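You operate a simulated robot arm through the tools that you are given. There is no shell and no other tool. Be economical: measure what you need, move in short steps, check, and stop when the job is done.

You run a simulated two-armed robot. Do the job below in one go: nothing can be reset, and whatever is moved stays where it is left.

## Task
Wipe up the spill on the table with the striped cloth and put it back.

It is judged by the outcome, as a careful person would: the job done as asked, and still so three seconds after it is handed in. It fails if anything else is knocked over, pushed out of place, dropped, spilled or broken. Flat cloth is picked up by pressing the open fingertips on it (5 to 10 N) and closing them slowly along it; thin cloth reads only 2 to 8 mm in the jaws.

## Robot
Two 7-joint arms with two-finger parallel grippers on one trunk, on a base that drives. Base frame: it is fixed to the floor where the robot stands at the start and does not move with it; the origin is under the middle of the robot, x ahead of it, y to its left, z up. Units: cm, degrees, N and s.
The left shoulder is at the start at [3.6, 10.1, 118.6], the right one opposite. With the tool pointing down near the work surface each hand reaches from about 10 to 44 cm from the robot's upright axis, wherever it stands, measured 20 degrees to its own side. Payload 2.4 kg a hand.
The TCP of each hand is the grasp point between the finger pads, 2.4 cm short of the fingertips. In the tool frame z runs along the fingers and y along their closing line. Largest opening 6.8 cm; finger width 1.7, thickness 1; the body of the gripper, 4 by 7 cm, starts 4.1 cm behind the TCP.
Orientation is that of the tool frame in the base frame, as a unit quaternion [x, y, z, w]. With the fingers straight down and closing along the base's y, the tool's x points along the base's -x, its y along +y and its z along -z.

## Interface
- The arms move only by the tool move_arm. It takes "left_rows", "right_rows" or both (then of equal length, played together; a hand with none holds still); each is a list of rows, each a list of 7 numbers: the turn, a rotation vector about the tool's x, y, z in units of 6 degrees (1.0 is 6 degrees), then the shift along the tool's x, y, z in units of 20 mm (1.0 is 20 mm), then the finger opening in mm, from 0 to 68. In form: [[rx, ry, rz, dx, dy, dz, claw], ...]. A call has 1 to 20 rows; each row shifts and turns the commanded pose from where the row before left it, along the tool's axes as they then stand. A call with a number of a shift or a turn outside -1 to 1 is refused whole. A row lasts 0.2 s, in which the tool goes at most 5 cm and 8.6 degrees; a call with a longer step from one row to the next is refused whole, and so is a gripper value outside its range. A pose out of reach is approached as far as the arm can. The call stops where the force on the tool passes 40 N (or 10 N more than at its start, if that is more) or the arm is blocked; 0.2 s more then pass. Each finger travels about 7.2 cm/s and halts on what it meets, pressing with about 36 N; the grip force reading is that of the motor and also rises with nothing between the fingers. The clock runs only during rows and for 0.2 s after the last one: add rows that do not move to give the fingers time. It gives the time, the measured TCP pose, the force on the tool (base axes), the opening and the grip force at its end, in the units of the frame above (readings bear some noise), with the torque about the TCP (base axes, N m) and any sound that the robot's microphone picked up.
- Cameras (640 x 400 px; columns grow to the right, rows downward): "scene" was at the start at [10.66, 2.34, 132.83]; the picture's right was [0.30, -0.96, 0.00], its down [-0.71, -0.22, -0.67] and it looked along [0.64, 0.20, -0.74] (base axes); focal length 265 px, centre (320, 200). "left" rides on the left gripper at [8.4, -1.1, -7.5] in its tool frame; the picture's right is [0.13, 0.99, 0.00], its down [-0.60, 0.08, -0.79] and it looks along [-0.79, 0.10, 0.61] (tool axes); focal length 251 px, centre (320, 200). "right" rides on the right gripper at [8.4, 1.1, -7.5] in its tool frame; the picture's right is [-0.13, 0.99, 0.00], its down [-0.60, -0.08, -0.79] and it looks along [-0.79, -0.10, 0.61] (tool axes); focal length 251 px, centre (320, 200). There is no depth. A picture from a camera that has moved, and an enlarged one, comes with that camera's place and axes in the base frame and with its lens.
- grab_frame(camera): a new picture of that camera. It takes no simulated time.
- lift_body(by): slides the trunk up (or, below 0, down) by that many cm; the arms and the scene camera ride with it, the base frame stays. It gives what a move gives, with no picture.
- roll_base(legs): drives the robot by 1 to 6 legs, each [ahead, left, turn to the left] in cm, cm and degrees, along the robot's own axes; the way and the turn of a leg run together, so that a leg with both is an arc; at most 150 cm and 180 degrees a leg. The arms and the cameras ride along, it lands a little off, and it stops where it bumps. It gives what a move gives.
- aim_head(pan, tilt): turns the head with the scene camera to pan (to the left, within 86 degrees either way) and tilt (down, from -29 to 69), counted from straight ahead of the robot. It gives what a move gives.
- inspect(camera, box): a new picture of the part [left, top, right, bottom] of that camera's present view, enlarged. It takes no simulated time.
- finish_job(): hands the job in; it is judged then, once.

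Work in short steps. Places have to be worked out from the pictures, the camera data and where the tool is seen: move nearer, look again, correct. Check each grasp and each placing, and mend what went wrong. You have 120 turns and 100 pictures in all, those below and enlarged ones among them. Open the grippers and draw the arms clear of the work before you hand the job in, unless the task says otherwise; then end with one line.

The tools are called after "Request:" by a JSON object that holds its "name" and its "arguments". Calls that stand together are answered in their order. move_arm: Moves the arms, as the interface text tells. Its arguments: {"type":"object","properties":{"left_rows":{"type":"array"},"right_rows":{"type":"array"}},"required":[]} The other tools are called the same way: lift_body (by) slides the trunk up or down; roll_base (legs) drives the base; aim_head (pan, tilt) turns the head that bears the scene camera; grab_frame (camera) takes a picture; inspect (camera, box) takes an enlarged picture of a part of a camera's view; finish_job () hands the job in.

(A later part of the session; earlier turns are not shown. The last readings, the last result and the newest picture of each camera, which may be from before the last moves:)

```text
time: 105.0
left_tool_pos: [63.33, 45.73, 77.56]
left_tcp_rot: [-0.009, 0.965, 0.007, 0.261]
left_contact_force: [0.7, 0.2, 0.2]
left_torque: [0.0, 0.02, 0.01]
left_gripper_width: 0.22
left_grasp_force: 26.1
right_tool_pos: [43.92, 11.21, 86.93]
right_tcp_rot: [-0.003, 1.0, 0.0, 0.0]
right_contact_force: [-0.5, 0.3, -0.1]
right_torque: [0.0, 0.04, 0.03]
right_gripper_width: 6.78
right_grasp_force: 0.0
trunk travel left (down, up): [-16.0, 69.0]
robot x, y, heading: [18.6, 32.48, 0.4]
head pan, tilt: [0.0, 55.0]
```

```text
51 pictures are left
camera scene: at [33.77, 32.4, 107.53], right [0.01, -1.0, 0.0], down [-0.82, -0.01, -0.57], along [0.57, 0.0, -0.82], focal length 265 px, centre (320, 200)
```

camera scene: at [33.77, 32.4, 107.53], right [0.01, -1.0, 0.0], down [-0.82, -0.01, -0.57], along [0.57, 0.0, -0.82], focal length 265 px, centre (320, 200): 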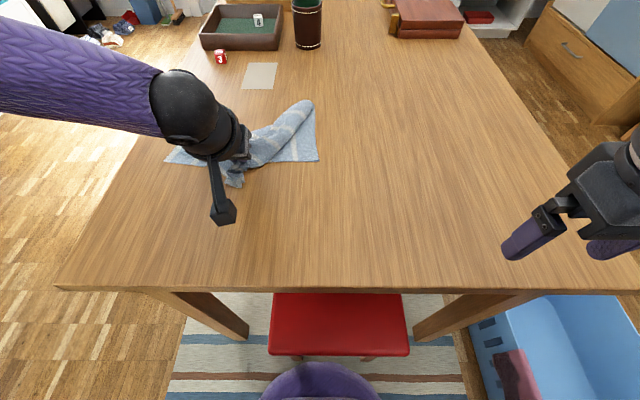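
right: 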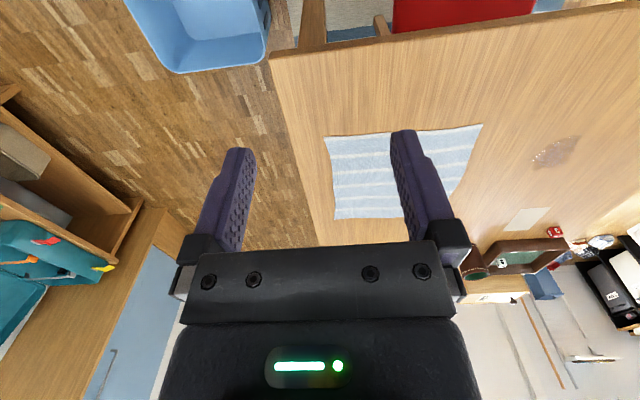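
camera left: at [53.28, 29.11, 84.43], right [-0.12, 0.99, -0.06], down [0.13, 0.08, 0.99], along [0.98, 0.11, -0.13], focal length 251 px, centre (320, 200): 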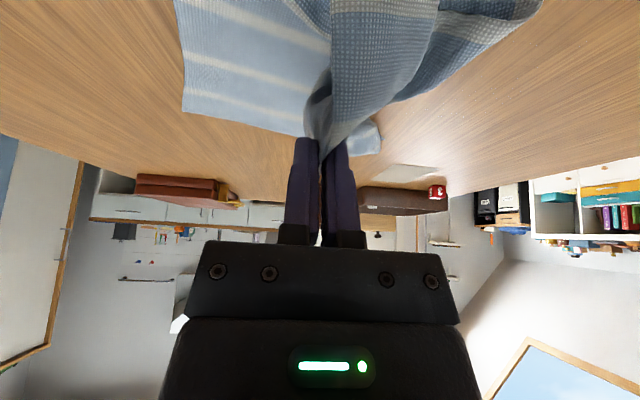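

The cloth is twisted. I'll lift it entirely (trunk up 32 cm) so it hangs free, then lay it out again by lowering while moving.

Request:
{"name": "lift_body", "arguments": {"by": 32}}

Request:
{"name": "aim_head", "arguments": {"pan": 20, "tilt": 50}}

Request:
{"name": "grab_frame", "arguments": {"camera": "scene"}}

Request:
{"name": "grab_frame", "arguments": {"camera": "left"}}

Request:
{"name": "grab_frame", "arguments": {"camera": "right"}}

```text
time: 108.2
left_tool_pos: [63.32, 45.69, 109.57]
left_tcp_rot: [-0.007, 0.965, 0.006, 0.261]
left_contact_force: [0.5, -0.3, -0.1]
left_torque: [-0.03, -0.01, -0.01]
left_gripper_width: 0.22
left_grasp_force: 26.4
right_tool_pos: [43.82, 11.34, 119.0]
right_tcp_rot: [-0.004, 1.0, 0.0, -0.001]
right_contact_force: [0.0, 0.0, 0.9]
right_torque: [-0.01, -0.01, -0.01]
right_gripper_width: 6.8
right_grasp_force: 0.0
trunk travel left (down, up): [-48.0, 37.0]
robot x, y, heading: [18.29, 32.4, 0.4]
head pan, tilt: [0.0, 55.0]
```

```text
time: 109.0
left_tool_pos: [63.32, 45.74, 109.6]
left_tcp_rot: [-0.008, 0.965, 0.007, 0.261]
left_contact_force: [0.0, 0.0, 0.1]
left_torque: [-0.02, 0.03, -0.03]
left_gripper_width: 0.21
left_grasp_force: 26.3
right_tool_pos: [43.99, 11.39, 118.92]
right_tcp_rot: [-0.004, 1.0, 0.001, -0.001]
right_contact_force: [0.0, 0.4, 0.4]
right_torque: [0.02, -0.02, 0.0]
right_gripper_width: 6.81
right_grasp_force: 0.0
trunk travel left (down, up): [-48.0, 37.0]
robot x, y, heading: [17.99, 32.13, 0.5]
head pan, tilt: [20.0, 50.0]
```

```text
50 pictures are left
camera scene: at [27.64, 34.98, 140.57], right [0.35, -0.94, 0.0], down [-0.72, -0.27, -0.64], along [0.6, 0.22, -0.77], focal length 265 px, centre (320, 200)
```

scene: 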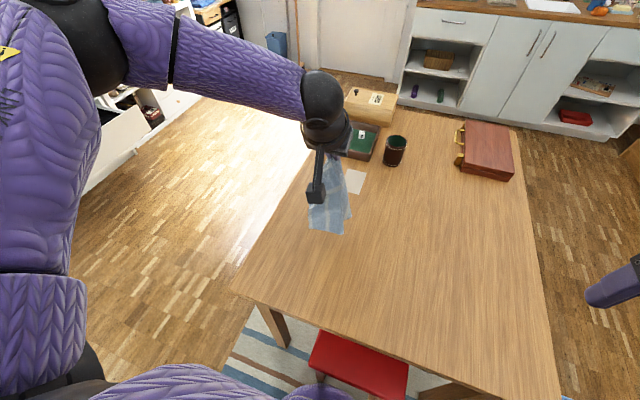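

```text
49 pictures are left
camera left: at [52.27, 44.44, 111.74], right [-0.13, 0.99, -0.06], down [0.12, 0.07, 0.99], along [0.98, 0.12, -0.13], focal length 251 px, centre (320, 200)
```

left: 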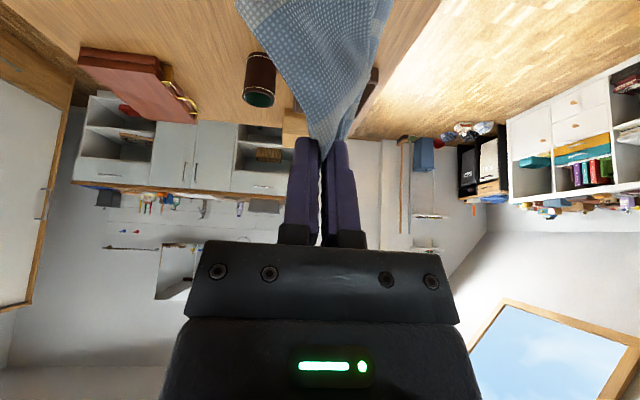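

```text
48 pictures are left
camera right: at [35.57, 12.29, 126.42], right [0.12, 0.99, 0.0], down [0.6, -0.07, 0.79], along [0.79, -0.1, -0.61], focal length 251 px, centre (320, 200)
```

right: 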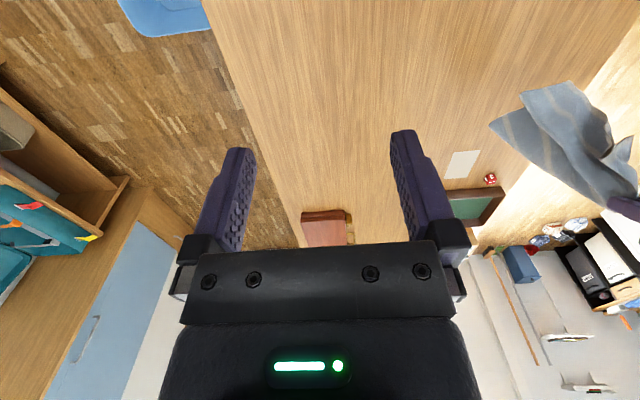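

The cloth now hangs free and fairly open. I'll strafe right 30 cm to start laying from there (staying clear of the blue bin).

Request:
{"name": "roll_base", "arguments": {"legs": [[0, -30, 0]]}}

Request:
{"name": "aim_head", "arguments": {"pan": 5, "tilt": 55}}

Request:
{"name": "grab_frame", "arguments": {"camera": "scene"}}

Request:
{"name": "grab_frame", "arguments": {"camera": "right"}}

```text
time: 111.0
left_tool_pos: [63.64, 16.59, 109.57]
left_tcp_rot: [-0.004, 0.965, 0.005, 0.261]
left_contact_force: [-0.2, 0.2, -0.9]
left_torque: [0.0, 0.01, 0.01]
left_gripper_width: 0.23
left_grasp_force: 26.8
right_tool_pos: [43.97, -17.75, 119.01]
right_tcp_rot: [-0.001, 1.0, 0.0, 0.0]
right_contact_force: [-0.5, 0.3, -0.2]
right_torque: [0.0, 0.03, -0.04]
right_gripper_width: 6.79
right_grasp_force: 0.1
trunk travel left (down, up): [-48.0, 37.0]
robot x, y, heading: [18.58, 3.6, 0.2]
head pan, tilt: [20.0, 50.0]
```

```text
time: 111.8
left_tool_pos: [63.53, 16.68, 109.47]
left_tcp_rot: [-0.005, 0.965, 0.006, 0.262]
left_contact_force: [-0.4, -0.6, -0.5]
left_torque: [0.04, 0.0, 0.01]
left_gripper_width: 0.2
left_grasp_force: 25.9
right_tool_pos: [43.92, -17.73, 118.85]
right_tcp_rot: [0.0, 1.0, 0.0, -0.001]
right_contact_force: [0.0, -0.2, 1.2]
right_torque: [-0.01, 0.01, -0.01]
right_gripper_width: 6.82
right_grasp_force: 0.1
trunk travel left (down, up): [-48.0, 37.0]
robot x, y, heading: [18.24, 3.54, 0.1]
head pan, tilt: [5.0, 55.0]
```

```text
47 pictures are left
camera scene: at [27.73, 4.13, 139.92], right [0.09, -1.0, 0.0], down [-0.82, -0.07, -0.57], along [0.57, 0.05, -0.82], focal length 265 px, centre (320, 200)
```

scene: 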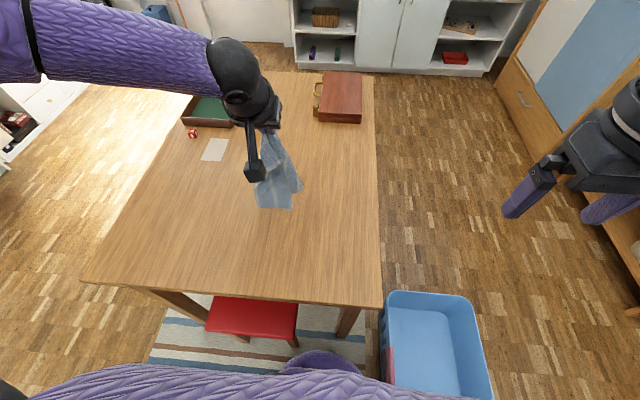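

```text
46 pictures are left
camera right: at [35.58, -16.62, 126.43], right [0.13, 0.99, 0.0], down [0.6, -0.08, 0.79], along [0.79, -0.1, -0.61], focal length 251 px, centre (320, 200)
```

right: 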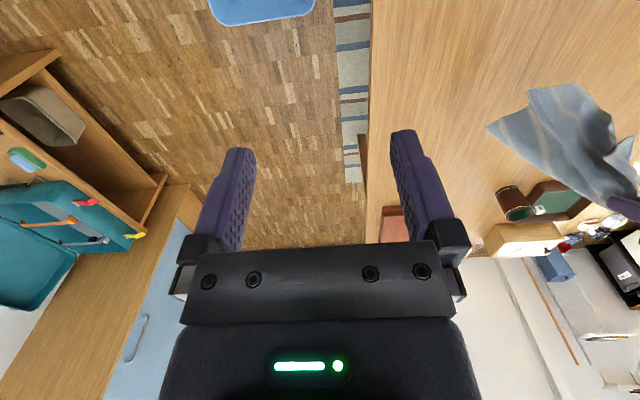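

Laying it down: lower the trunk in steps while strafing left so the cloth's free end stays to the right.

Request:
{"name": "lift_body", "arguments": {"by": -9}}

Request:
{"name": "roll_base", "arguments": {"legs": [[0, 6, 0]]}}

Request:
{"name": "lift_body", "arguments": {"by": -7}}

Request:
{"name": "roll_base", "arguments": {"legs": [[0, 7, 0]]}}

Request:
{"name": "lift_body", "arguments": {"by": -7}}

Request:
{"name": "grab_frame", "arguments": {"camera": "scene"}}

```text
time: 113.0
left_tool_pos: [63.52, 16.66, 100.49]
left_tcp_rot: [-0.005, 0.965, 0.006, 0.262]
left_contact_force: [-0.1, 0.2, 0.0]
left_torque: [0.02, 0.02, 0.01]
left_gripper_width: 0.24
left_grasp_force: 26.1
right_tool_pos: [43.92, -17.58, 109.85]
right_tcp_rot: [-0.001, 1.0, 0.0, 0.0]
right_contact_force: [-0.4, -0.3, -0.2]
right_torque: [-0.01, 0.04, 0.02]
right_gripper_width: 6.79
right_grasp_force: 0.0
trunk travel left (down, up): [-39.0, 46.0]
robot x, y, heading: [18.3, 3.71, 0.1]
head pan, tilt: [5.0, 55.0]
```

```text
time: 114.0
left_tool_pos: [63.54, 22.8, 100.52]
left_tcp_rot: [-0.004, 0.965, 0.005, 0.261]
left_contact_force: [0.0, 0.6, -0.9]
left_torque: [-0.02, -0.01, -0.02]
left_gripper_width: 0.21
left_grasp_force: 26.7
right_tool_pos: [43.85, -11.71, 109.87]
right_tcp_rot: [0.0, 1.0, 0.0, 0.0]
right_contact_force: [0.7, 0.0, -0.1]
right_torque: [-0.02, 0.0, 0.02]
right_gripper_width: 6.8
right_grasp_force: 0.1
trunk travel left (down, up): [-39.0, 46.0]
robot x, y, heading: [17.96, 9.18, 0.0]
head pan, tilt: [5.0, 55.0]
```

```text
time: 115.1
left_tool_pos: [63.52, 22.67, 93.63]
left_tcp_rot: [-0.004, 0.965, 0.006, 0.262]
left_contact_force: [0.1, 0.0, 0.0]
left_torque: [0.01, 0.02, 0.02]
left_gripper_width: 0.23
left_grasp_force: 26.4
right_tool_pos: [43.82, -11.63, 102.96]
right_tcp_rot: [0.0, 1.0, 0.0, 0.0]
right_contact_force: [0.4, 0.0, -0.4]
right_torque: [0.0, -0.02, -0.01]
right_gripper_width: 6.81
right_grasp_force: 0.0
trunk travel left (down, up): [-32.0, 53.0]
robot x, y, heading: [18.47, 9.22, -0.1]
head pan, tilt: [5.0, 55.0]
```

```text
time: 116.1
left_tool_pos: [63.6, 29.6, 93.56]
left_tcp_rot: [-0.005, 0.965, 0.006, 0.261]
left_contact_force: [-0.7, 0.3, -0.2]
left_torque: [-0.01, -0.01, -0.02]
left_gripper_width: 0.23
left_grasp_force: 26.3
right_tool_pos: [43.89, -4.67, 102.86]
right_tcp_rot: [0.0, 1.0, 0.0, -0.001]
right_contact_force: [-1.2, 1.0, -0.5]
right_torque: [-0.02, 0.0, 0.02]
right_gripper_width: 6.79
right_grasp_force: 0.0
trunk travel left (down, up): [-32.0, 53.0]
robot x, y, heading: [18.7, 16.58, 0.2]
head pan, tilt: [5.0, 55.0]
```

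```text
time: 117.2
left_tool_pos: [63.56, 29.58, 86.47]
left_tcp_rot: [-0.004, 0.965, 0.005, 0.261]
left_contact_force: [-0.7, 0.4, -0.3]
left_torque: [-0.01, 0.0, 0.0]
left_gripper_width: 0.19
left_grasp_force: 26.4
right_tool_pos: [43.94, -4.72, 95.95]
right_tcp_rot: [0.0, 1.0, 0.0, 0.0]
right_contact_force: [-1.0, 0.5, 0.0]
right_torque: [0.0, -0.01, 0.02]
right_gripper_width: 6.78
right_grasp_force: 0.0
trunk travel left (down, up): [-25.0, 60.0]
robot x, y, heading: [18.56, 16.3, 0.2]
head pan, tilt: [5.0, 55.0]
```

```text
45 pictures are left
camera scene: at [31.46, 17.14, 116.72], right [0.09, -1.0, 0.0], down [-0.82, -0.07, -0.57], along [0.57, 0.05, -0.82], focal length 265 px, centre (320, 200)
```

scene: 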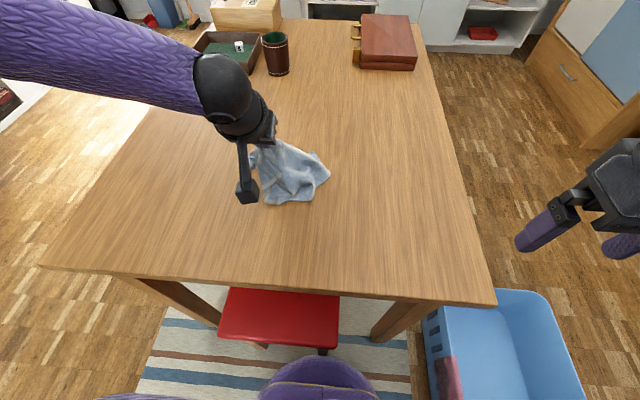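

Continuing: alternate strafes and lowering until the held edge is near the table.

Request:
{"name": "roll_base", "arguments": {"legs": [[0, 6, 0]]}}

Request:
{"name": "lift_body", "arguments": {"by": -5}}

Request:
{"name": "roll_base", "arguments": {"legs": [[0, 6, 0]]}}

Request:
{"name": "lift_body", "arguments": {"by": -3.7}}

Request:
{"name": "grab_frame", "arguments": {"camera": "scene"}}

```text
time: 118.1
left_tool_pos: [63.59, 35.59, 86.46]
left_tcp_rot: [-0.004, 0.965, 0.005, 0.261]
left_contact_force: [-0.2, -0.6, -0.4]
left_torque: [0.02, 0.03, -0.02]
left_gripper_width: 0.23
left_grasp_force: 25.8
right_tool_pos: [43.81, 1.23, 95.86]
right_tcp_rot: [0.0, 1.0, 0.0, 0.0]
right_contact_force: [-0.5, -0.6, -0.4]
right_torque: [-0.01, 0.02, 0.0]
right_gripper_width: 6.79
right_grasp_force: 0.0
trunk travel left (down, up): [-25.0, 60.0]
robot x, y, heading: [18.6, 22.33, -0.0]
head pan, tilt: [5.0, 55.0]
```

```text
time: 119.1
left_tool_pos: [63.64, 35.44, 81.53]
left_tcp_rot: [-0.003, 0.965, 0.005, 0.261]
left_contact_force: [-0.2, -0.2, 0.5]
left_torque: [0.0, 0.01, 0.01]
left_gripper_width: 0.23
left_grasp_force: 26.9
right_tool_pos: [43.85, 1.18, 90.93]
right_tcp_rot: [0.0, 1.0, 0.0, 0.0]
right_contact_force: [0.3, 0.1, -0.5]
right_torque: [0.01, 0.0, -0.03]
right_gripper_width: 6.8
right_grasp_force: 0.1
trunk travel left (down, up): [-20.0, 65.0]
robot x, y, heading: [18.03, 22.52, -0.1]
head pan, tilt: [5.0, 55.0]
```

```text
time: 120.0
left_tool_pos: [63.58, 41.53, 81.54]
left_tcp_rot: [-0.003, 0.965, 0.004, 0.261]
left_contact_force: [-0.8, 0.1, -0.7]
left_torque: [0.01, -0.02, 0.01]
left_gripper_width: 0.22
left_grasp_force: 26.4
right_tool_pos: [43.81, 7.32, 90.93]
right_tcp_rot: [0.001, 1.0, 0.0, 0.0]
right_contact_force: [-0.7, 0.6, -0.3]
right_torque: [0.01, -0.04, 0.02]
right_gripper_width: 6.81
right_grasp_force: 0.0
trunk travel left (down, up): [-20.0, 65.0]
robot x, y, heading: [18.75, 28.19, 0.1]
head pan, tilt: [5.0, 55.0]
```

```text
time: 120.8
left_tool_pos: [63.52, 41.61, 77.85]
left_tcp_rot: [-0.003, 0.965, 0.005, 0.262]
left_contact_force: [0.5, 0.8, 0.0]
left_torque: [0.03, -0.01, 0.01]
left_gripper_width: 0.25
left_grasp_force: 26.7
right_tool_pos: [43.91, 7.16, 87.37]
right_tcp_rot: [0.0, 1.0, 0.0, 0.0]
right_contact_force: [1.1, 0.3, 0.5]
right_torque: [-0.04, -0.01, 0.0]
right_gripper_width: 6.81
right_grasp_force: 0.0
trunk travel left (down, up): [-16.3, 68.6]
robot x, y, heading: [18.08, 28.49, -0.1]
head pan, tilt: [5.0, 55.0]
```

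```text
44 pictures are left
camera scene: at [33.78, 29.09, 107.84], right [0.09, -1.0, 0.0], down [-0.82, -0.07, -0.57], along [0.57, 0.05, -0.82], focal length 265 px, centre (320, 200)
```

scene: 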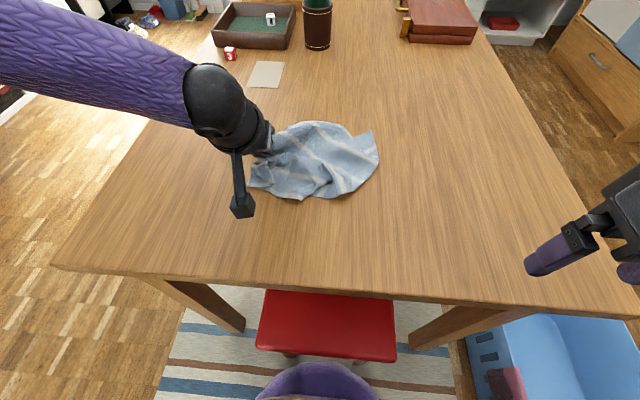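

The cloth is down in a loose heap; zooming in to find its corners.

Request:
{"name": "inspect", "arguments": {"camera": "scene", "box": [230, 110, 390, 210]}}

Request:
{"name": "grab_frame", "arguments": {"camera": "right"}}

```text
4.00 times, centred on (310, 160) of scene
camera zoom: at [33.78, 29.09, 107.84], right [0.09, -1.0, 0.0], down [-0.82, -0.07, -0.57], along [0.57, 0.05, -0.82], focal length 1060 px, centre (360, 360)
```

zoom: 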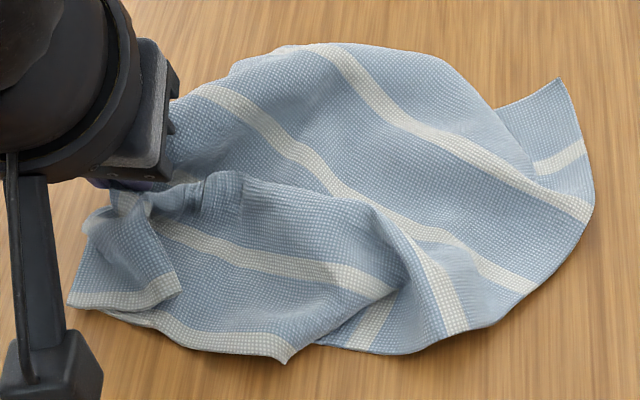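

```text
42 pictures are left
camera right: at [35.52, 8.35, 94.73], right [0.13, 0.99, 0.0], down [0.6, -0.08, 0.79], along [0.79, -0.1, -0.61], focal length 251 px, centre (320, 200)
```

right: 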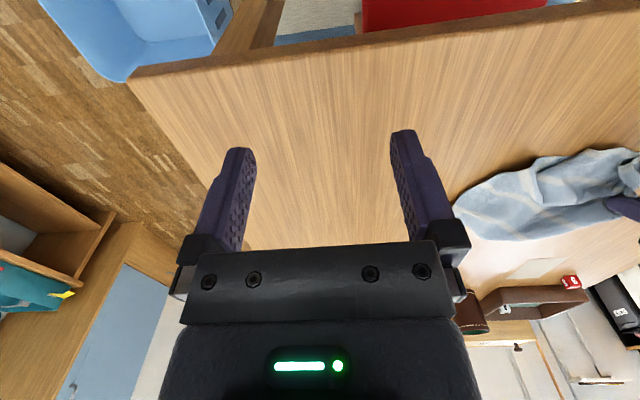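

Workable: the cloth is roughly open with its stripes in the original direction. I'll release the left hand, lift it clear and then pull the cloth home by its right side with the right hand.

Request:
{"name": "move_arm", "arguments": {"left_rows": [[0, 0, 0, 0.09, 0, 0.16, 0], [0, 0, 0, 0, 0, 0, 20], [0, 0, 0, 0, 0, 0, 30], [0, 0, 0, 0, 0, -0.6, 30], [0, 0, 0, 0, 0, -1, 30], [0, 0, 0, 0, 0, -1, 30], [0, 0, 0, -0.5, 0, -0.866, 30], [0, 0, 0, 0.4, 0.3, -0.8, 30], [0, 0, 0, 0.866, 0.5, -0.5, 30], [0, 0, 0, 0.866, 0.5, -0.5, 30], [0, 0, 0, 0.866, 0.5, -0.5, 30], [0, 0, 0, 0, 0, 0, 30]], "right_rows": [[0, 0, 0, 0, 0, 0, 42], [0, 0, 0, 0, 0, 0, 42], [0, 0, 0, 0, 0, 0, 42], [0, -1, 0, 0, 0, 0, 42], [0, -1, 0, 0, 0, 0, 42], [0, -1, 0, 0, 0, 0, 42], [0, -1, 0, 0, 0, 0, 42], [0, -1, 0, 0, 0, 0, 42], [0, 0, 0, -0.866, -0.3, 0.5, 42], [0, 0, 0, -0.866, -0.3, 0.5, 42], [0, 0, 0, -0.866, -0.3, 0.5, 42], [0, 0, 0, -0.866, 0, 0.5, 42]]}}

Request:
{"name": "grab_frame", "arguments": {"camera": "scene"}}

```text
time: 123.4
left_tool_pos: [53.3, 44.83, 84.78]
left_tcp_rot: [-0.003, 0.965, 0.004, 0.261]
left_contact_force: [0.6, 0.0, 0.8]
left_torque: [-0.01, 0.01, -0.02]
left_gripper_width: 2.99
left_grasp_force: 0.0
right_tool_pos: [56.9, 3.41, 90.34]
right_tcp_rot: [0.001, 0.966, 0.0, 0.258]
right_contact_force: [-0.4, -0.5, -0.3]
right_torque: [-0.02, 0.0, -0.03]
right_gripper_width: 4.2
right_grasp_force: 0.0
right hand out of reach, approached as far as the arm can: row 5, 6, 7, 8
trunk travel left (down, up): [-16.3, 68.6]
robot x, y, heading: [18.36, 28.33, -0.1]
head pan, tilt: [5.0, 55.0]
```

```text
41 pictures are left
camera scene: at [33.78, 29.09, 107.84], right [0.09, -1.0, 0.0], down [-0.82, -0.07, -0.57], along [0.57, 0.05, -0.82], focal length 265 px, centre (320, 200)
```

scene: 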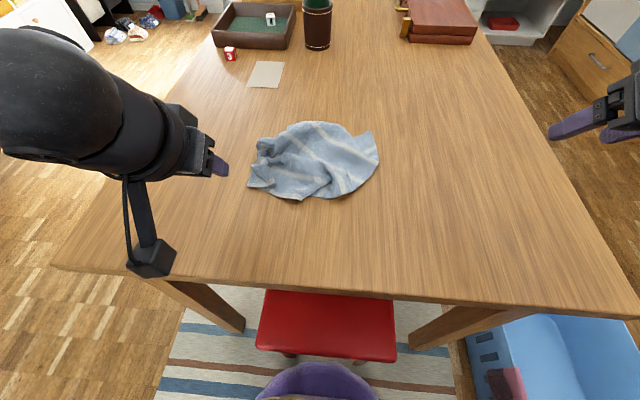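

Left hand is clear. I'll strafe left 8 cm and bring the tilted right hand over the cloth's right side.

Request:
{"name": "roll_base", "arguments": {"legs": [[0, 8, 0]]}}

Request:
{"name": "move_arm", "arguments": {"right_rows": [[0, 0, 0, 0, 1, 0, 42], [0, 0, 0, 0, 1, 0, 42], [0, 0, 0, 0, 1, 0, 42], [0, 0, 0, 0, 1, 0, 42], [0, 0, 0, 0.5, 1, 0.866, 42], [0, 0, 0, 0.5, 0.8, 0.866, 42], [0, 0, 0, 0.5, 0, 0.866, 42], [0, 0, 0, 0.5, 0, 0.866, 42], [0, 0, 0, -0.866, 0, 0.5, 42], [0, 0, 0, -0.866, 0, 0.5, 42], [0, 0, 0, -0.866, 0, 0.5, 42], [0, 0, 0, -0.866, 0, 0.5, 42], [0, 0, 0, 0, 0, 0, 42]]}}

Request:
{"name": "grab_frame", "arguments": {"camera": "scene"}}

Request:
{"name": "grab_frame", "arguments": {"camera": "right"}}

```text
time: 124.5
left_tool_pos: [53.44, 52.7, 84.88]
left_tcp_rot: [-0.002, 0.965, 0.005, 0.261]
left_contact_force: [0.7, 0.3, -0.2]
left_torque: [-0.03, 0.02, 0.02]
left_gripper_width: 2.99
left_grasp_force: 0.1
right_tool_pos: [56.72, 11.32, 90.35]
right_tcp_rot: [0.002, 0.966, 0.0, 0.259]
right_contact_force: [0.6, -0.8, 0.0]
right_torque: [0.0, 0.01, -0.02]
right_gripper_width: 4.22
right_grasp_force: 0.0
trunk travel left (down, up): [-16.3, 68.6]
robot x, y, heading: [18.28, 36.49, -0.3]
head pan, tilt: [5.0, 55.0]
```

```text
time: 127.3
left_tool_pos: [53.45, 52.59, 84.79]
left_tcp_rot: [-0.002, 0.965, 0.004, 0.262]
left_contact_force: [-0.8, 0.1, 0.4]
left_torque: [-0.04, -0.04, 0.0]
left_gripper_width: 2.99
left_grasp_force: 0.0
right_tool_pos: [64.75, 23.12, 82.36]
right_tcp_rot: [0.001, 0.966, 0.0, 0.259]
right_contact_force: [0.4, 0.4, -0.1]
right_torque: [0.02, 0.02, -0.02]
right_gripper_width: 4.23
right_grasp_force: 0.0
trunk travel left (down, up): [-16.3, 68.6]
robot x, y, heading: [18.23, 36.35, -0.3]
head pan, tilt: [5.0, 55.0]
```

```text
40 pictures are left
camera scene: at [33.82, 37.09, 107.83], right [0.08, -1.0, 0.0], down [-0.82, -0.07, -0.57], along [0.57, 0.05, -0.82], focal length 265 px, centre (320, 200)
```

scene: 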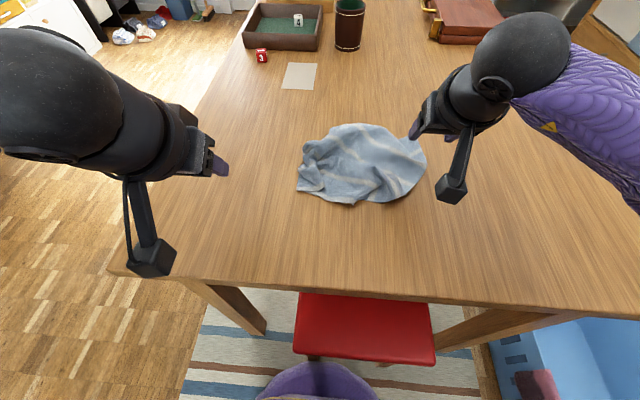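

```text
39 pictures are left
camera right: at [53.82, 24.26, 84.57], right [0.12, 0.99, 0.06], down [0.13, -0.08, 0.99], along [0.99, -0.11, -0.13], focal length 251 px, centre (320, 200)
```

right: 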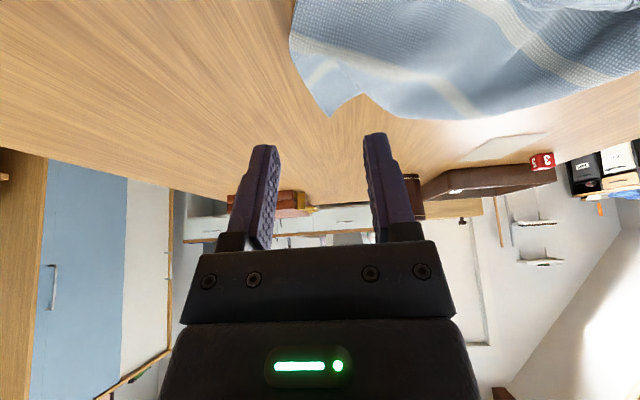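

The cloth's right boundary is its true right hem. I'll pinch it around its middle, at about (67, 26): move there and lower.

Request:
{"name": "move_arm", "arguments": {"right_rows": [[0, 0, 0, -0.866, 0.7, 0.5, 42], [0, 0, 0, -0.2, 0.7, 0.115, 42], [0, 0, 0, 0.5, 0, 0.866, 42], [0, 0, 0, 0.5, 0, 0.866, 42], [0, 0, 0, 0.2, 0, 0.35, 42], [0, 0, 0, 0.05, 0, 0.087, 42], [0, 0, 0, 0, 0, 0, 42]]}}

Request:
{"name": "grab_frame", "arguments": {"camera": "right"}}

```text
time: 128.9
left_tool_pos: [53.39, 52.68, 84.81]
left_tcp_rot: [-0.003, 0.965, 0.005, 0.261]
left_contact_force: [-0.3, 0.0, 0.5]
left_torque: [-0.02, -0.01, 0.01]
left_gripper_width: 3.02
left_grasp_force: 0.1
right_tool_pos: [67.29, 25.65, 77.26]
right_tcp_rot: [0.001, 0.966, 0.001, 0.259]
right_contact_force: [-0.2, -0.5, 1.0]
right_torque: [0.02, -0.03, -0.01]
right_gripper_width: 4.18
right_grasp_force: 0.1
trunk travel left (down, up): [-16.3, 68.6]
robot x, y, heading: [18.55, 36.49, -0.2]
head pan, tilt: [5.0, 55.0]
```

```text
38 pictures are left
camera right: at [56.35, 26.91, 79.57], right [0.12, 0.99, 0.07], down [0.13, -0.08, 0.99], along [0.99, -0.11, -0.13], focal length 251 px, centre (320, 200)
```

right: 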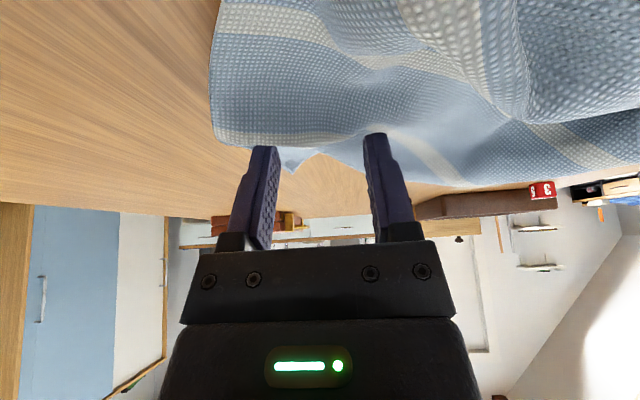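

Fingers straddle the hem region. I'll press down about 6 mm more to contact, then close slowly.

Request:
{"name": "move_arm", "arguments": {"right_rows": [[0, 0, 0, 0.075, 0, 0.13, 42], [0, 0, 0, 0.05, 0, 0.087, 42], [0, 0, 0, 0.02, 0, 0.035, 42], [0, 0, 0, 0, 0, 0, 38], [0, 0, 0, 0, 0, 0, 34], [0, 0, 0, 0, 0, 0, 30], [0, 0, 0, 0, 0, 0, 26], [0, 0, 0, 0, 0, 0, 22], [0, 0, 0, 0, 0, 0, 18], [0, 0, 0, 0, 0, 0, 14], [0, 0, 0, 0, 0, 0, 10], [0, 0, 0, 0, 0, 0, 6], [0, 0, 0, 0, 0, 0, 2], [0, 0, 0, 0, 0, 0, 0], [0, 0, 0, 0, 0, 0, 0]]}}

Request:
{"name": "grab_frame", "arguments": {"camera": "right"}}

```text
time: 132.1
left_tool_pos: [53.49, 52.81, 84.93]
left_tcp_rot: [-0.001, 0.965, 0.004, 0.26]
left_contact_force: [-0.5, -0.1, -0.5]
left_torque: [0.03, 0.01, 0.02]
left_gripper_width: 3.0
left_grasp_force: 0.0
right_tool_pos: [67.31, 25.77, 76.75]
right_tcp_rot: [0.002, 0.966, 0.0, 0.259]
right_contact_force: [0.2, 0.4, 4.0]
right_torque: [0.03, 0.01, -0.01]
right_gripper_width: 0.24
right_grasp_force: 26.5
trunk travel left (down, up): [-16.3, 68.6]
robot x, y, heading: [19.15, 36.53, -0.2]
head pan, tilt: [5.0, 55.0]
```

```text
37 pictures are left
camera right: at [56.32, 26.84, 78.99], right [0.12, 0.99, 0.06], down [0.13, -0.08, 0.99], along [0.99, -0.11, -0.13], focal length 251 px, centre (320, 200)
```

right: 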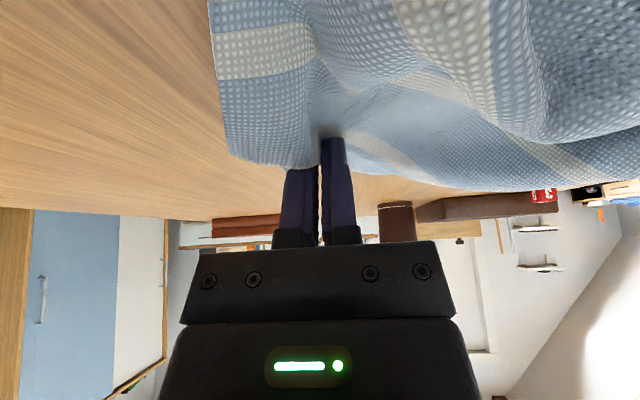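

Gripped (2.4 mm). Lift 1 cm and strafe right about 23 cm, dragging the cloth home.

Request:
{"name": "move_arm", "arguments": {"right_rows": [[0, 0, 0, -0.25, 0, -0.433, 0], [0, 0, 0, -0.06, 0, -0.1, 0], [0, 0, 0, 0, 0, 0, 0]]}}

Request:
{"name": "roll_base", "arguments": {"legs": [[0, -12, 0], [0, -11.5, 0]]}}

Request:
{"name": "grab_frame", "arguments": {"camera": "scene"}}

```text
time: 132.9
left_tool_pos: [53.52, 52.74, 84.84]
left_tcp_rot: [-0.002, 0.965, 0.004, 0.262]
left_contact_force: [-0.5, -0.2, -0.7]
left_torque: [0.0, 0.04, -0.02]
left_gripper_width: 3.01
left_grasp_force: 0.0
right_tool_pos: [67.38, 25.8, 77.93]
right_tcp_rot: [0.002, 0.966, -0.001, 0.259]
right_contact_force: [-0.3, -0.1, 0.0]
right_torque: [0.01, 0.0, 0.0]
right_gripper_width: 0.24
right_grasp_force: 27.0
trunk travel left (down, up): [-16.3, 68.6]
robot x, y, heading: [18.42, 36.42, -0.5]
head pan, tilt: [5.0, 55.0]
```

```text
time: 134.9
left_tool_pos: [53.44, 29.09, 84.79]
left_tcp_rot: [-0.002, 0.965, 0.004, 0.261]
left_contact_force: [-0.3, 0.7, 0.5]
left_torque: [-0.04, 0.01, 0.0]
left_gripper_width: 3.01
left_grasp_force: 0.1
right_tool_pos: [67.31, 2.24, 77.91]
right_tcp_rot: [0.003, 0.966, -0.001, 0.259]
right_contact_force: [-0.5, -0.5, 0.4]
right_torque: [-0.03, -0.04, -0.02]
right_gripper_width: 0.23
right_grasp_force: 26.8
trunk travel left (down, up): [-16.3, 68.6]
robot x, y, heading: [18.01, 12.82, -0.1]
head pan, tilt: [5.0, 55.0]
```

```text
36 pictures are left
camera scene: at [33.71, 13.56, 107.83], right [0.08, -1.0, 0.0], down [-0.82, -0.07, -0.57], along [0.57, 0.05, -0.82], focal length 265 px, centre (320, 200)
```

scene: 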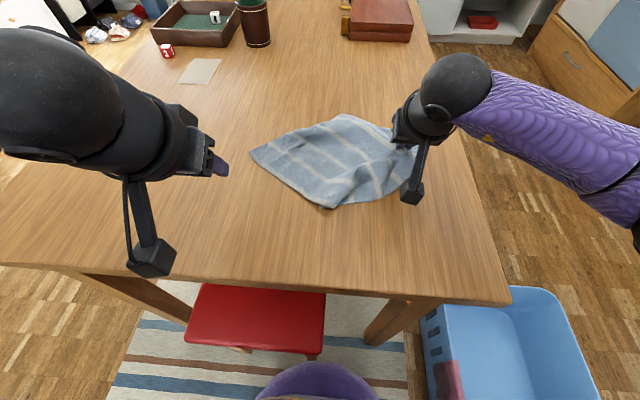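

Much flatter now, but rotated as a diamond. Zooming in to plan the tidy-up.

Request:
{"name": "inspect", "arguments": {"camera": "scene", "box": [240, 105, 432, 225]}}

```text
3.33 times, centred on (336, 165) of scene
camera zoom: at [33.71, 13.56, 107.83], right [0.08, -1.0, 0.0], down [-0.82, -0.07, -0.57], along [0.57, 0.05, -0.82], focal length 883 px, centre (267, 317)
```

zoom: 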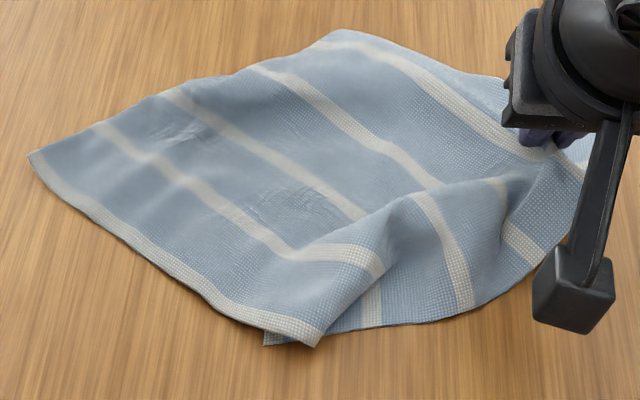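

Near-left corner is at about (66.6, 29), and the right hand holds the middle of the right hem at (67, 2). I'll have the left hand pinch near the NL corner at about (66.5, 25), then turn the cloth with both hands.

Request:
{"name": "move_arm", "arguments": {"left_rows": [[0, 0, 0, -0.866, -0.3, 0.5, 36], [0, 0, 0, -0.866, -0.3, 0.5, 36], [0, 0, 0, -0.866, -0.3, 0.5, 36], [0, 0, 0, -0.866, -0.3, 0.5, 36], [0, 0, 0, -0.866, -0.3, 0.5, 36], [0, 0, 0, -0.866, -0.3, 0.5, 36], [0, 0, 0, -0.39, -0.25, 0.22, 36], [0, 0, 0, 0.5, 0, 0.866, 36], [0, 0, 0, 0.5, 0, 0.866, 36], [0, 0, 0, 0.5, 0, 0.866, 36], [0, 0, 0, 0.25, 0, 0.433, 36], [0, 0, 0, 0, 0, 0, 36]]}}

Request:
{"name": "grab_frame", "arguments": {"camera": "left"}}

```text
time: 137.6
left_tool_pos: [66.25, 25.22, 77.93]
left_tcp_rot: [-0.001, 0.965, 0.004, 0.262]
left_contact_force: [0.5, -0.6, -0.2]
left_torque: [-0.01, 0.03, 0.0]
left_gripper_width: 3.59
left_grasp_force: 0.0
right_tool_pos: [67.46, 2.34, 77.98]
right_tcp_rot: [0.002, 0.966, -0.001, 0.259]
right_contact_force: [0.4, -0.3, 0.3]
right_torque: [0.02, -0.02, -0.01]
right_gripper_width: 0.22
right_grasp_force: 26.8
trunk travel left (down, up): [-16.3, 68.6]
robot x, y, heading: [18.4, 13.2, -0.3]
head pan, tilt: [5.0, 55.0]
```

```text
34 pictures are left
camera left: at [55.17, 24.03, 80.09], right [-0.12, 0.99, -0.06], down [0.12, 0.07, 0.99], along [0.99, 0.11, -0.13], focal length 251 px, centre (320, 200)
```

left: 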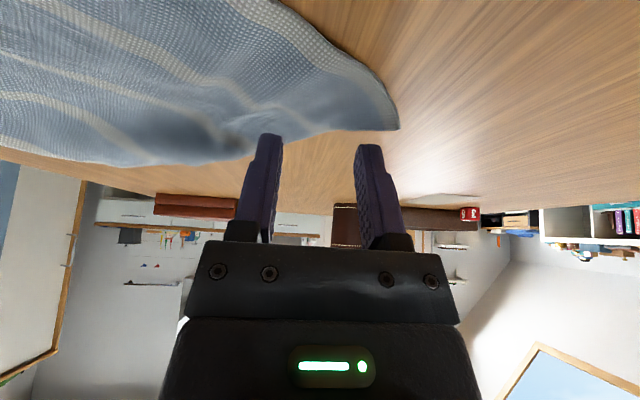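

The contact point is on the cloth just inside the corner. Press and close.

Request:
{"name": "move_arm", "arguments": {"left_rows": [[0, 0, 0, 0.2, 0, 0.346, 36], [0, 0, 0, 0.1, 0, 0.173, 36], [0, 0, 0, 0.02, 0, 0.04, 36], [0, 0, 0, 0, 0, 0, 32], [0, 0, 0, 0, 0, 0, 28], [0, 0, 0, 0, 0, 0, 24], [0, 0, 0, 0, 0, 0, 20], [0, 0, 0, 0, 0, 0, 16], [0, 0, 0, 0, 0, 0, 12], [0, 0, 0, 0, 0, 0, 8], [0, 0, 0, 0, 0, 0, 4], [0, 0, 0, 0, 0, 0, 0], [0, 0, 0, 0, 0, 0, 0], [0, 0, 0, 0, 0, 0, 0]]}}

Request:
{"name": "grab_frame", "arguments": {"camera": "left"}}

```text
time: 140.6
left_tool_pos: [66.34, 25.16, 76.59]
left_tcp_rot: [-0.002, 0.965, 0.005, 0.262]
left_contact_force: [0.8, -0.4, 7.3]
left_torque: [0.01, -0.02, 0.02]
left_gripper_width: 0.2
left_grasp_force: 25.9
right_tool_pos: [67.34, 2.27, 77.99]
right_tcp_rot: [0.002, 0.966, 0.0, 0.259]
right_contact_force: [0.3, -0.1, -0.3]
right_torque: [0.04, -0.02, 0.03]
right_gripper_width: 0.22
right_grasp_force: 26.3
trunk travel left (down, up): [-16.3, 68.6]
robot x, y, heading: [18.39, 13.53, -0.2]
head pan, tilt: [5.0, 55.0]
```

```text
33 pictures are left
camera left: at [55.21, 23.93, 78.81], right [-0.12, 0.99, -0.06], down [0.12, 0.07, 0.99], along [0.99, 0.11, -0.13], focal length 251 px, centre (320, 200)
```

left: 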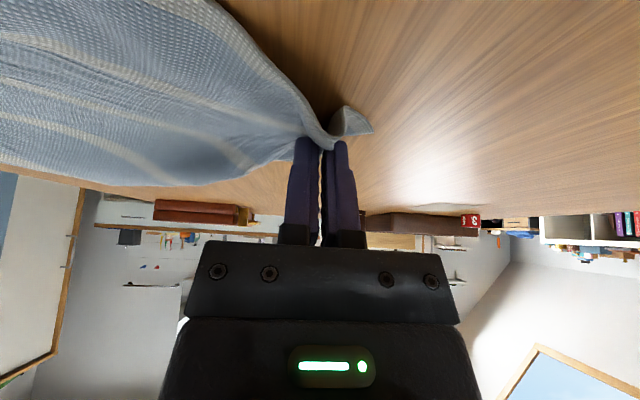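

Both grips hold. I'll lift both about 2.5 cm, turn the cloth (left to about (60, 22), right to about (72.5, 0)), and lower again.

Request:
{"name": "move_arm", "arguments": {"left_rows": [[0, 0, 0, -0.31, 0, -0.54, 0], [0, 0, 0, -0.31, 0, -0.54, 0], [0, 0, 0, 0.68, -0.4, -0.39, 0], [0, 0, 0, 0.68, -0.4, -0.39, 0], [0, 0, 0, 0.68, -0.4, -0.39, 0], [0, 0, 0, 0.68, -0.4, -0.39, 0], [0, 0, 0, 0.3, 0, 0.52, 0], [0, 0, 0, 0.2, 0, 0.35, 0], [0, 0, 0, 0, 0, 0, 0]], "right_rows": [[0, 0, 0, -0.31, 0, -0.54, 0], [0, 0, 0, -0.31, 0, -0.54, 0], [0, 0, 0, -0.55, -0.29, 0.32, 0], [0, 0, 0, -0.55, -0.29, 0.32, 0], [0, 0, 0, -0.55, -0.29, 0.32, 0], [0, 0, 0, -0.55, -0.29, 0.32, 0], [0, 0, 0, 0.3, 0, 0.52, 0], [0, 0, 0, 0.3, 0, 0.52, 0], [0, 0, 0, 0, 0, 0, 0]]}}

Request:
{"name": "grab_frame", "arguments": {"camera": "scene"}}

```text
time: 142.6
left_tool_pos: [60.27, 22.19, 76.88]
left_tcp_rot: [-0.002, 0.965, 0.005, 0.261]
left_contact_force: [2.0, -4.0, -0.1]
left_torque: [-0.1, -0.06, 0.0]
left_gripper_width: 0.21
left_grasp_force: 26.4
right_tool_pos: [72.57, -0.15, 78.06]
right_tcp_rot: [0.002, 0.966, -0.001, 0.259]
right_contact_force: [-2.1, 3.7, -0.3]
right_torque: [0.11, 0.04, 0.04]
right_gripper_width: 0.21
right_grasp_force: 26.3
trunk travel left (down, up): [-16.3, 68.6]
robot x, y, heading: [18.43, 12.75, 0.0]
head pan, tilt: [5.0, 55.0]
```

```text
32 pictures are left
camera scene: at [33.72, 13.56, 107.83], right [0.08, -1.0, 0.0], down [-0.82, -0.07, -0.57], along [0.57, 0.05, -0.82], focal length 265 px, centre (320, 200)
```

scene: 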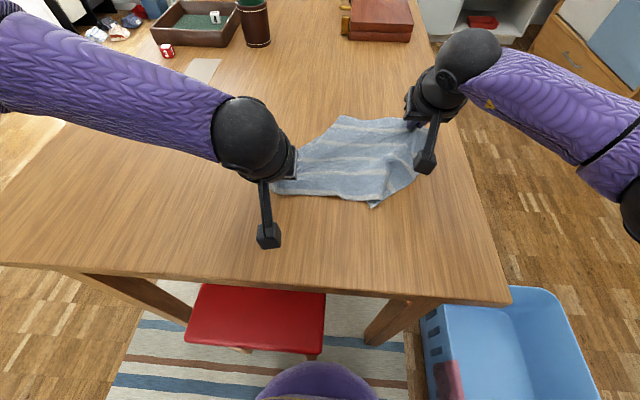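

Stripes are straight again and the cloth is taut. I'll release the right hand and fetch the tucked near-right corner at about (57, 8).

Request:
{"name": "move_arm", "arguments": {"right_rows": [[0, 0, 0, 0.15, 0.05, 0.26, 0], [0, 0, 0, 0.12, 0, 0.2, 0], [0, 0, 0, 0, 0, 0, 20], [0, 0, 0, 0, 0, 0, 34], [0, 0, 0, 0, 0, -0.6, 34], [0, 0, 0, 0, 0, -1, 34], [0, 0, 0, 0, 0, -1, 34], [0, 0, 0, 0, 0, -1, 34], [0, 0, 0, 0.866, 0, -0.5, 34], [0, 0, 0, 0.866, 0.3, -0.5, 34], [0, 0, 0, 0.866, 0.7, -0.5, 34], [0, 0, 0, 0.866, 1, -0.5, 34], [0, 0, 0, 0.8, 1, -0.46, 34], [0, 0, 0, 0.6, 1, 0.6, 34], [0, 0, 0, 0.5, 0.3, 0.866, 34], [0, 0, 0, 0, 0, 0, 34]]}}

Request:
{"name": "grab_frame", "arguments": {"camera": "scene"}}

Request:
{"name": "grab_frame", "arguments": {"camera": "right"}}

```text
time: 145.9
left_tool_pos: [60.07, 22.08, 76.83]
left_tcp_rot: [-0.003, 0.965, 0.005, 0.261]
left_contact_force: [-0.8, -0.7, -0.5]
left_torque: [-0.03, -0.04, 0.05]
left_gripper_width: 0.24
left_grasp_force: 26.0
right_tool_pos: [58.66, 8.54, 79.38]
right_tcp_rot: [0.003, 0.966, -0.001, 0.258]
right_contact_force: [0.0, -0.1, -0.8]
right_torque: [-0.01, 0.01, 0.03]
right_gripper_width: 3.38
right_grasp_force: 0.1
trunk travel left (down, up): [-16.3, 68.6]
robot x, y, heading: [18.48, 13.21, -0.2]
head pan, tilt: [5.0, 55.0]
```

```text
31 pictures are left
camera scene: at [33.72, 13.56, 107.83], right [0.08, -1.0, 0.0], down [-0.82, -0.07, -0.57], along [0.57, 0.05, -0.82], focal length 265 px, centre (320, 200)
```

scene: 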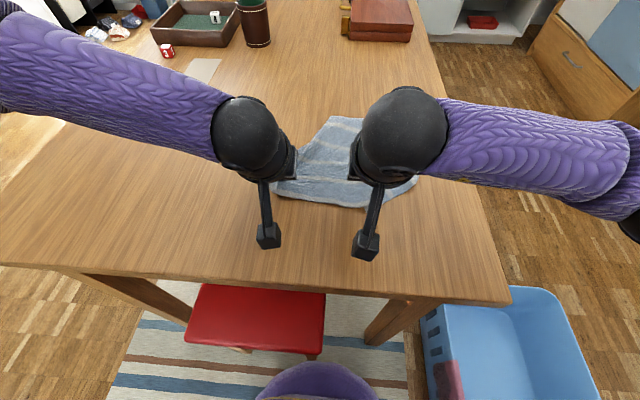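

```text
30 pictures are left
camera right: at [47.64, 9.62, 81.65], right [0.12, 0.99, 0.06], down [0.13, -0.08, 0.99], along [0.99, -0.11, -0.13], focal length 251 px, centre (320, 200)
```

right: 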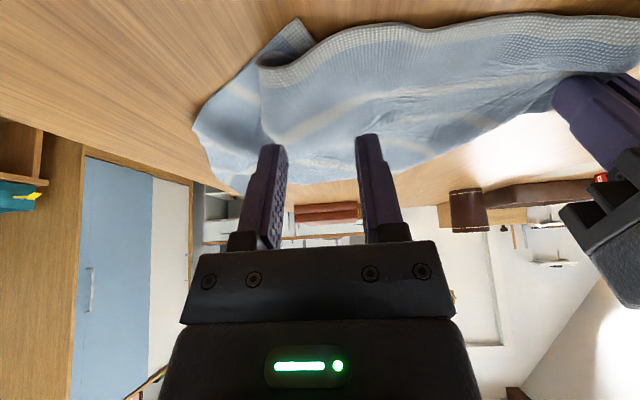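

The near-right corner's tip peeks out at about (55.7, 8.4) under the folded hem. I'll pinch just that tip: move to about x 55.4, y 8.2 and lower with a narrower opening.

Request:
{"name": "move_arm", "arguments": {"right_rows": [[0, 0, 0, 0.7, -0.08, -0.4, 26], [0, 0, 0, 0.72, -0.08, -0.42, 26], [0, 0, 0, 0.25, 0, 0.433, 26], [0, 0, 0, 0.25, 0, 0.433, 26], [0, 0, 0, 0.1, 0, 0.173, 26], [0, 0, 0, 0, 0, 0, 26]]}}

Request:
{"name": "grab_frame", "arguments": {"camera": "right"}}

```text
time: 147.3
left_tool_pos: [60.1, 22.05, 76.88]
left_tcp_rot: [-0.002, 0.965, 0.004, 0.261]
left_contact_force: [-0.4, -0.5, 0.3]
left_torque: [0.05, 0.02, 0.01]
left_gripper_width: 0.23
left_grasp_force: 26.3
right_tool_pos: [55.2, 8.27, 76.98]
right_tcp_rot: [0.002, 0.966, -0.001, 0.259]
right_contact_force: [0.7, 0.1, -0.6]
right_torque: [0.05, -0.02, -0.02]
right_gripper_width: 2.59
right_grasp_force: 0.1
trunk travel left (down, up): [-16.3, 68.6]
robot x, y, heading: [18.15, 12.93, -0.2]
head pan, tilt: [5.0, 55.0]
```

```text
29 pictures are left
camera right: at [44.33, 9.43, 79.25], right [0.12, 0.99, 0.06], down [0.13, -0.08, 0.99], along [0.99, -0.11, -0.13], focal length 251 px, centre (320, 200)
```

right: 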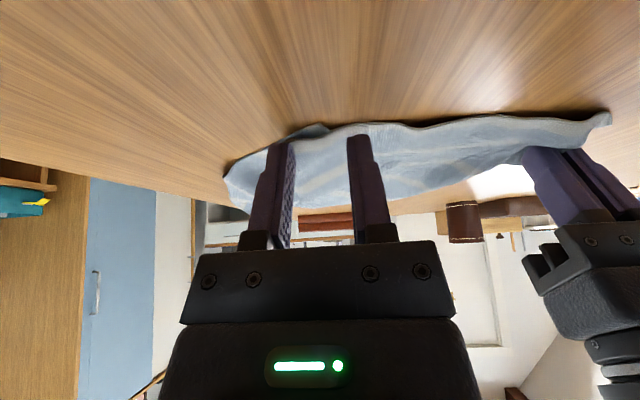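

Contact point is right at the tip; advance 0.8 cm, press and close.

Request:
{"name": "move_arm", "arguments": {"right_rows": [[0, 0, 0, -0.35, 0.05, 0.2, 26], [0, 0, 0, 0.08, 0, 0.14, 26], [0, 0, 0, 0.04, 0, 0.07, 26], [0, 0, 0, 0, 0, 0, 22], [0, 0, 0, 0, 0, 0, 18], [0, 0, 0, 0, 0, 0, 14], [0, 0, 0, 0, 0, 0, 10], [0, 0, 0, 0, 0, 0, 6], [0, 0, 0, 0, 0, 0, 2], [0, 0, 0, 0, 0, 0, 0], [0, 0, 0, 0, 0, 0, 0]]}}

Request:
{"name": "grab_frame", "arguments": {"camera": "right"}}

```text
time: 149.8
left_tool_pos: [60.08, 22.16, 76.89]
left_tcp_rot: [-0.003, 0.965, 0.005, 0.261]
left_contact_force: [-0.1, -1.9, 0.0]
left_torque: [-0.02, 0.0, 0.01]
left_gripper_width: 0.22
left_grasp_force: 26.3
right_tool_pos: [56.04, 8.68, 76.67]
right_tcp_rot: [0.003, 0.966, -0.001, 0.259]
right_contact_force: [-0.1, 2.7, 4.7]
right_torque: [0.04, 0.01, 0.05]
right_gripper_width: 0.27
right_grasp_force: 26.3
trunk travel left (down, up): [-16.3, 68.6]
robot x, y, heading: [17.89, 13.21, -0.2]
head pan, tilt: [5.0, 55.0]
```

```text
28 pictures are left
camera right: at [45.07, 9.66, 78.95], right [0.12, 0.99, 0.06], down [0.13, -0.08, 0.99], along [0.99, -0.11, -0.13], focal length 251 px, centre (320, 200)
```

right: 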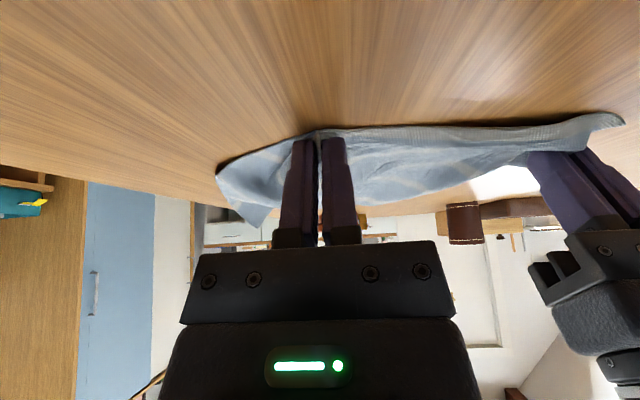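

Pinched. Lift 2.5 cm and pull the corner out toward (59, −1) while the left holds the other corner.

Request:
{"name": "move_arm", "arguments": {"right_rows": [[0, 0, 0, -0.31, 0, -0.54, 0], [0, 0, 0, -0.31, -0.2, -0.54, 0], [0, 0, 0, -0.43, -0.8, 0.25, 0], [0, 0, 0, -0.43, -0.8, 0.25, 0], [0, 0, 0, -0.43, -0.8, 0.25, 0], [0, 0, 0, 0, -0.8, 0, 0], [0, 0, 0, 0, -0.8, 0, 0], [0, 0, 0, 0.3, -0.4, 0.52, 0], [0, 0, 0, 0, 0, 0, 0]]}}

Request:
{"name": "grab_frame", "arguments": {"camera": "scene"}}

```text
time: 151.0
left_tool_pos: [60.03, 21.57, 77.08]
left_tcp_rot: [0.003, 0.965, -0.003, 0.264]
left_contact_force: [-1.5, -28.7, 2.7]
left_torque: [-0.59, 0.03, 0.0]
left_gripper_width: 0.2
left_grasp_force: 26.1
right_tool_pos: [58.99, 3.41, 79.22]
right_tcp_rot: [-0.002, 0.966, 0.006, 0.259]
right_contact_force: [2.2, 28.6, -2.7]
right_torque: [0.66, -0.05, 0.13]
right_gripper_width: 0.2
right_grasp_force: 26.2
trunk travel left (down, up): [-16.3, 68.6]
robot x, y, heading: [18.02, 12.62, -0.6]
head pan, tilt: [5.0, 55.0]
stopped in row 6 (left hand): the force on the tool passed its limit at 45 N (the readings are from after the stop); the commanded pose is now the measured one
```

```text
27 pictures are left
camera scene: at [33.72, 13.57, 107.83], right [0.08, -1.0, 0.0], down [-0.82, -0.07, -0.57], along [0.57, 0.05, -0.82], focal length 265 px, centre (320, 200)
```

scene: 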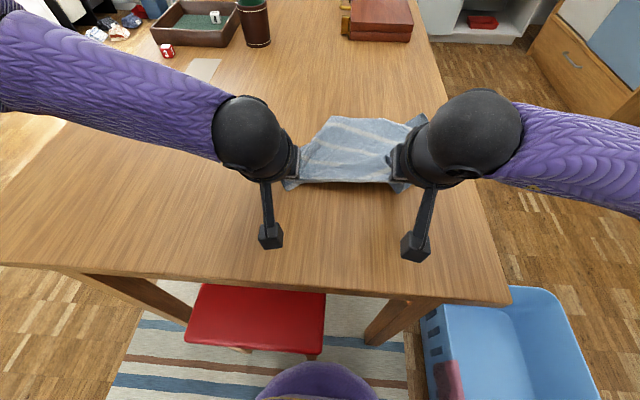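

Taut already at y≈3.4: the pinch took the hem near the fold, so it's nearly in place. I'll relax, lower, release the right hand and look.

Request:
{"name": "move_arm", "arguments": {"right_rows": [[0, 0, 0, 0, 0.25, 0, 0], [0, 0, 0, 0.3, 0, 0.52, 0], [0, 0, 0, 0.25, 0, 0.4, 0], [0, 0, 0, 0, 0, 0, 20], [0, 0, 0, 0, 0, 0, 34], [0, 0, 0, 0, 0, -0.6, 34], [0, 0, 0, 0, 0, -1, 34], [0, 0, 0, 0, 0, -1, 34], [0, 0, 0, 0.866, -0.5, -0.5, 34], [0, 0, 0, 0.866, -1, -0.5, 34], [0, 0, 0, 0.866, -1, -0.5, 34], [0, 0, 0, 0.866, -1, -0.5, 34], [0, 0, 0, 0, -1, 0, 34], [0, 0, 0, 0, -1, 0, 34], [0, 0, 0, 0, 0, 0, 34]]}}

Request:
{"name": "inspect", "arguments": {"camera": "scene", "box": [260, 100, 452, 220]}}

```text
time: 153.2
left_tool_pos: [60.01, 21.35, 77.17]
left_tcp_rot: [0.007, 0.965, -0.009, 0.262]
left_contact_force: [-13.5, -32.3, 9.3]
left_torque: [-0.7, 0.3, -0.09]
left_gripper_width: 0.22
left_grasp_force: 26.2
right_tool_pos: [53.26, 1.6, 81.72]
right_tcp_rot: [-0.003, 0.965, 0.011, 0.26]
right_contact_force: [14.0, 31.5, -8.6]
right_torque: [0.45, -0.31, -0.42]
right_gripper_width: 5.9
right_grasp_force: 15.9
trunk travel left (down, up): [-16.3, 68.6]
robot x, y, heading: [18.27, 12.96, -0.1]
head pan, tilt: [5.0, 55.0]
stopped in row 10 (left hand): the force on the tool passed its limit at 45 N (the readings are from after the stop); the commanded pose is now the measured one
```

```text
3.33 times, centred on (356, 160) of scene
camera zoom: at [33.74, 13.58, 107.83], right [0.08, -1.0, 0.0], down [-0.82, -0.07, -0.57], along [0.57, 0.05, -0.82], focal length 883 px, centre (200, 333)
```

zoom: 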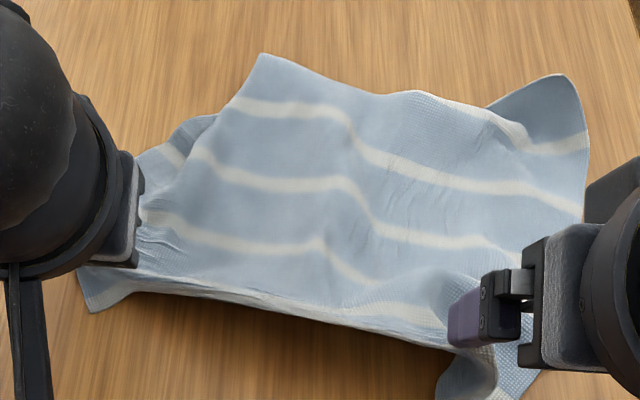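

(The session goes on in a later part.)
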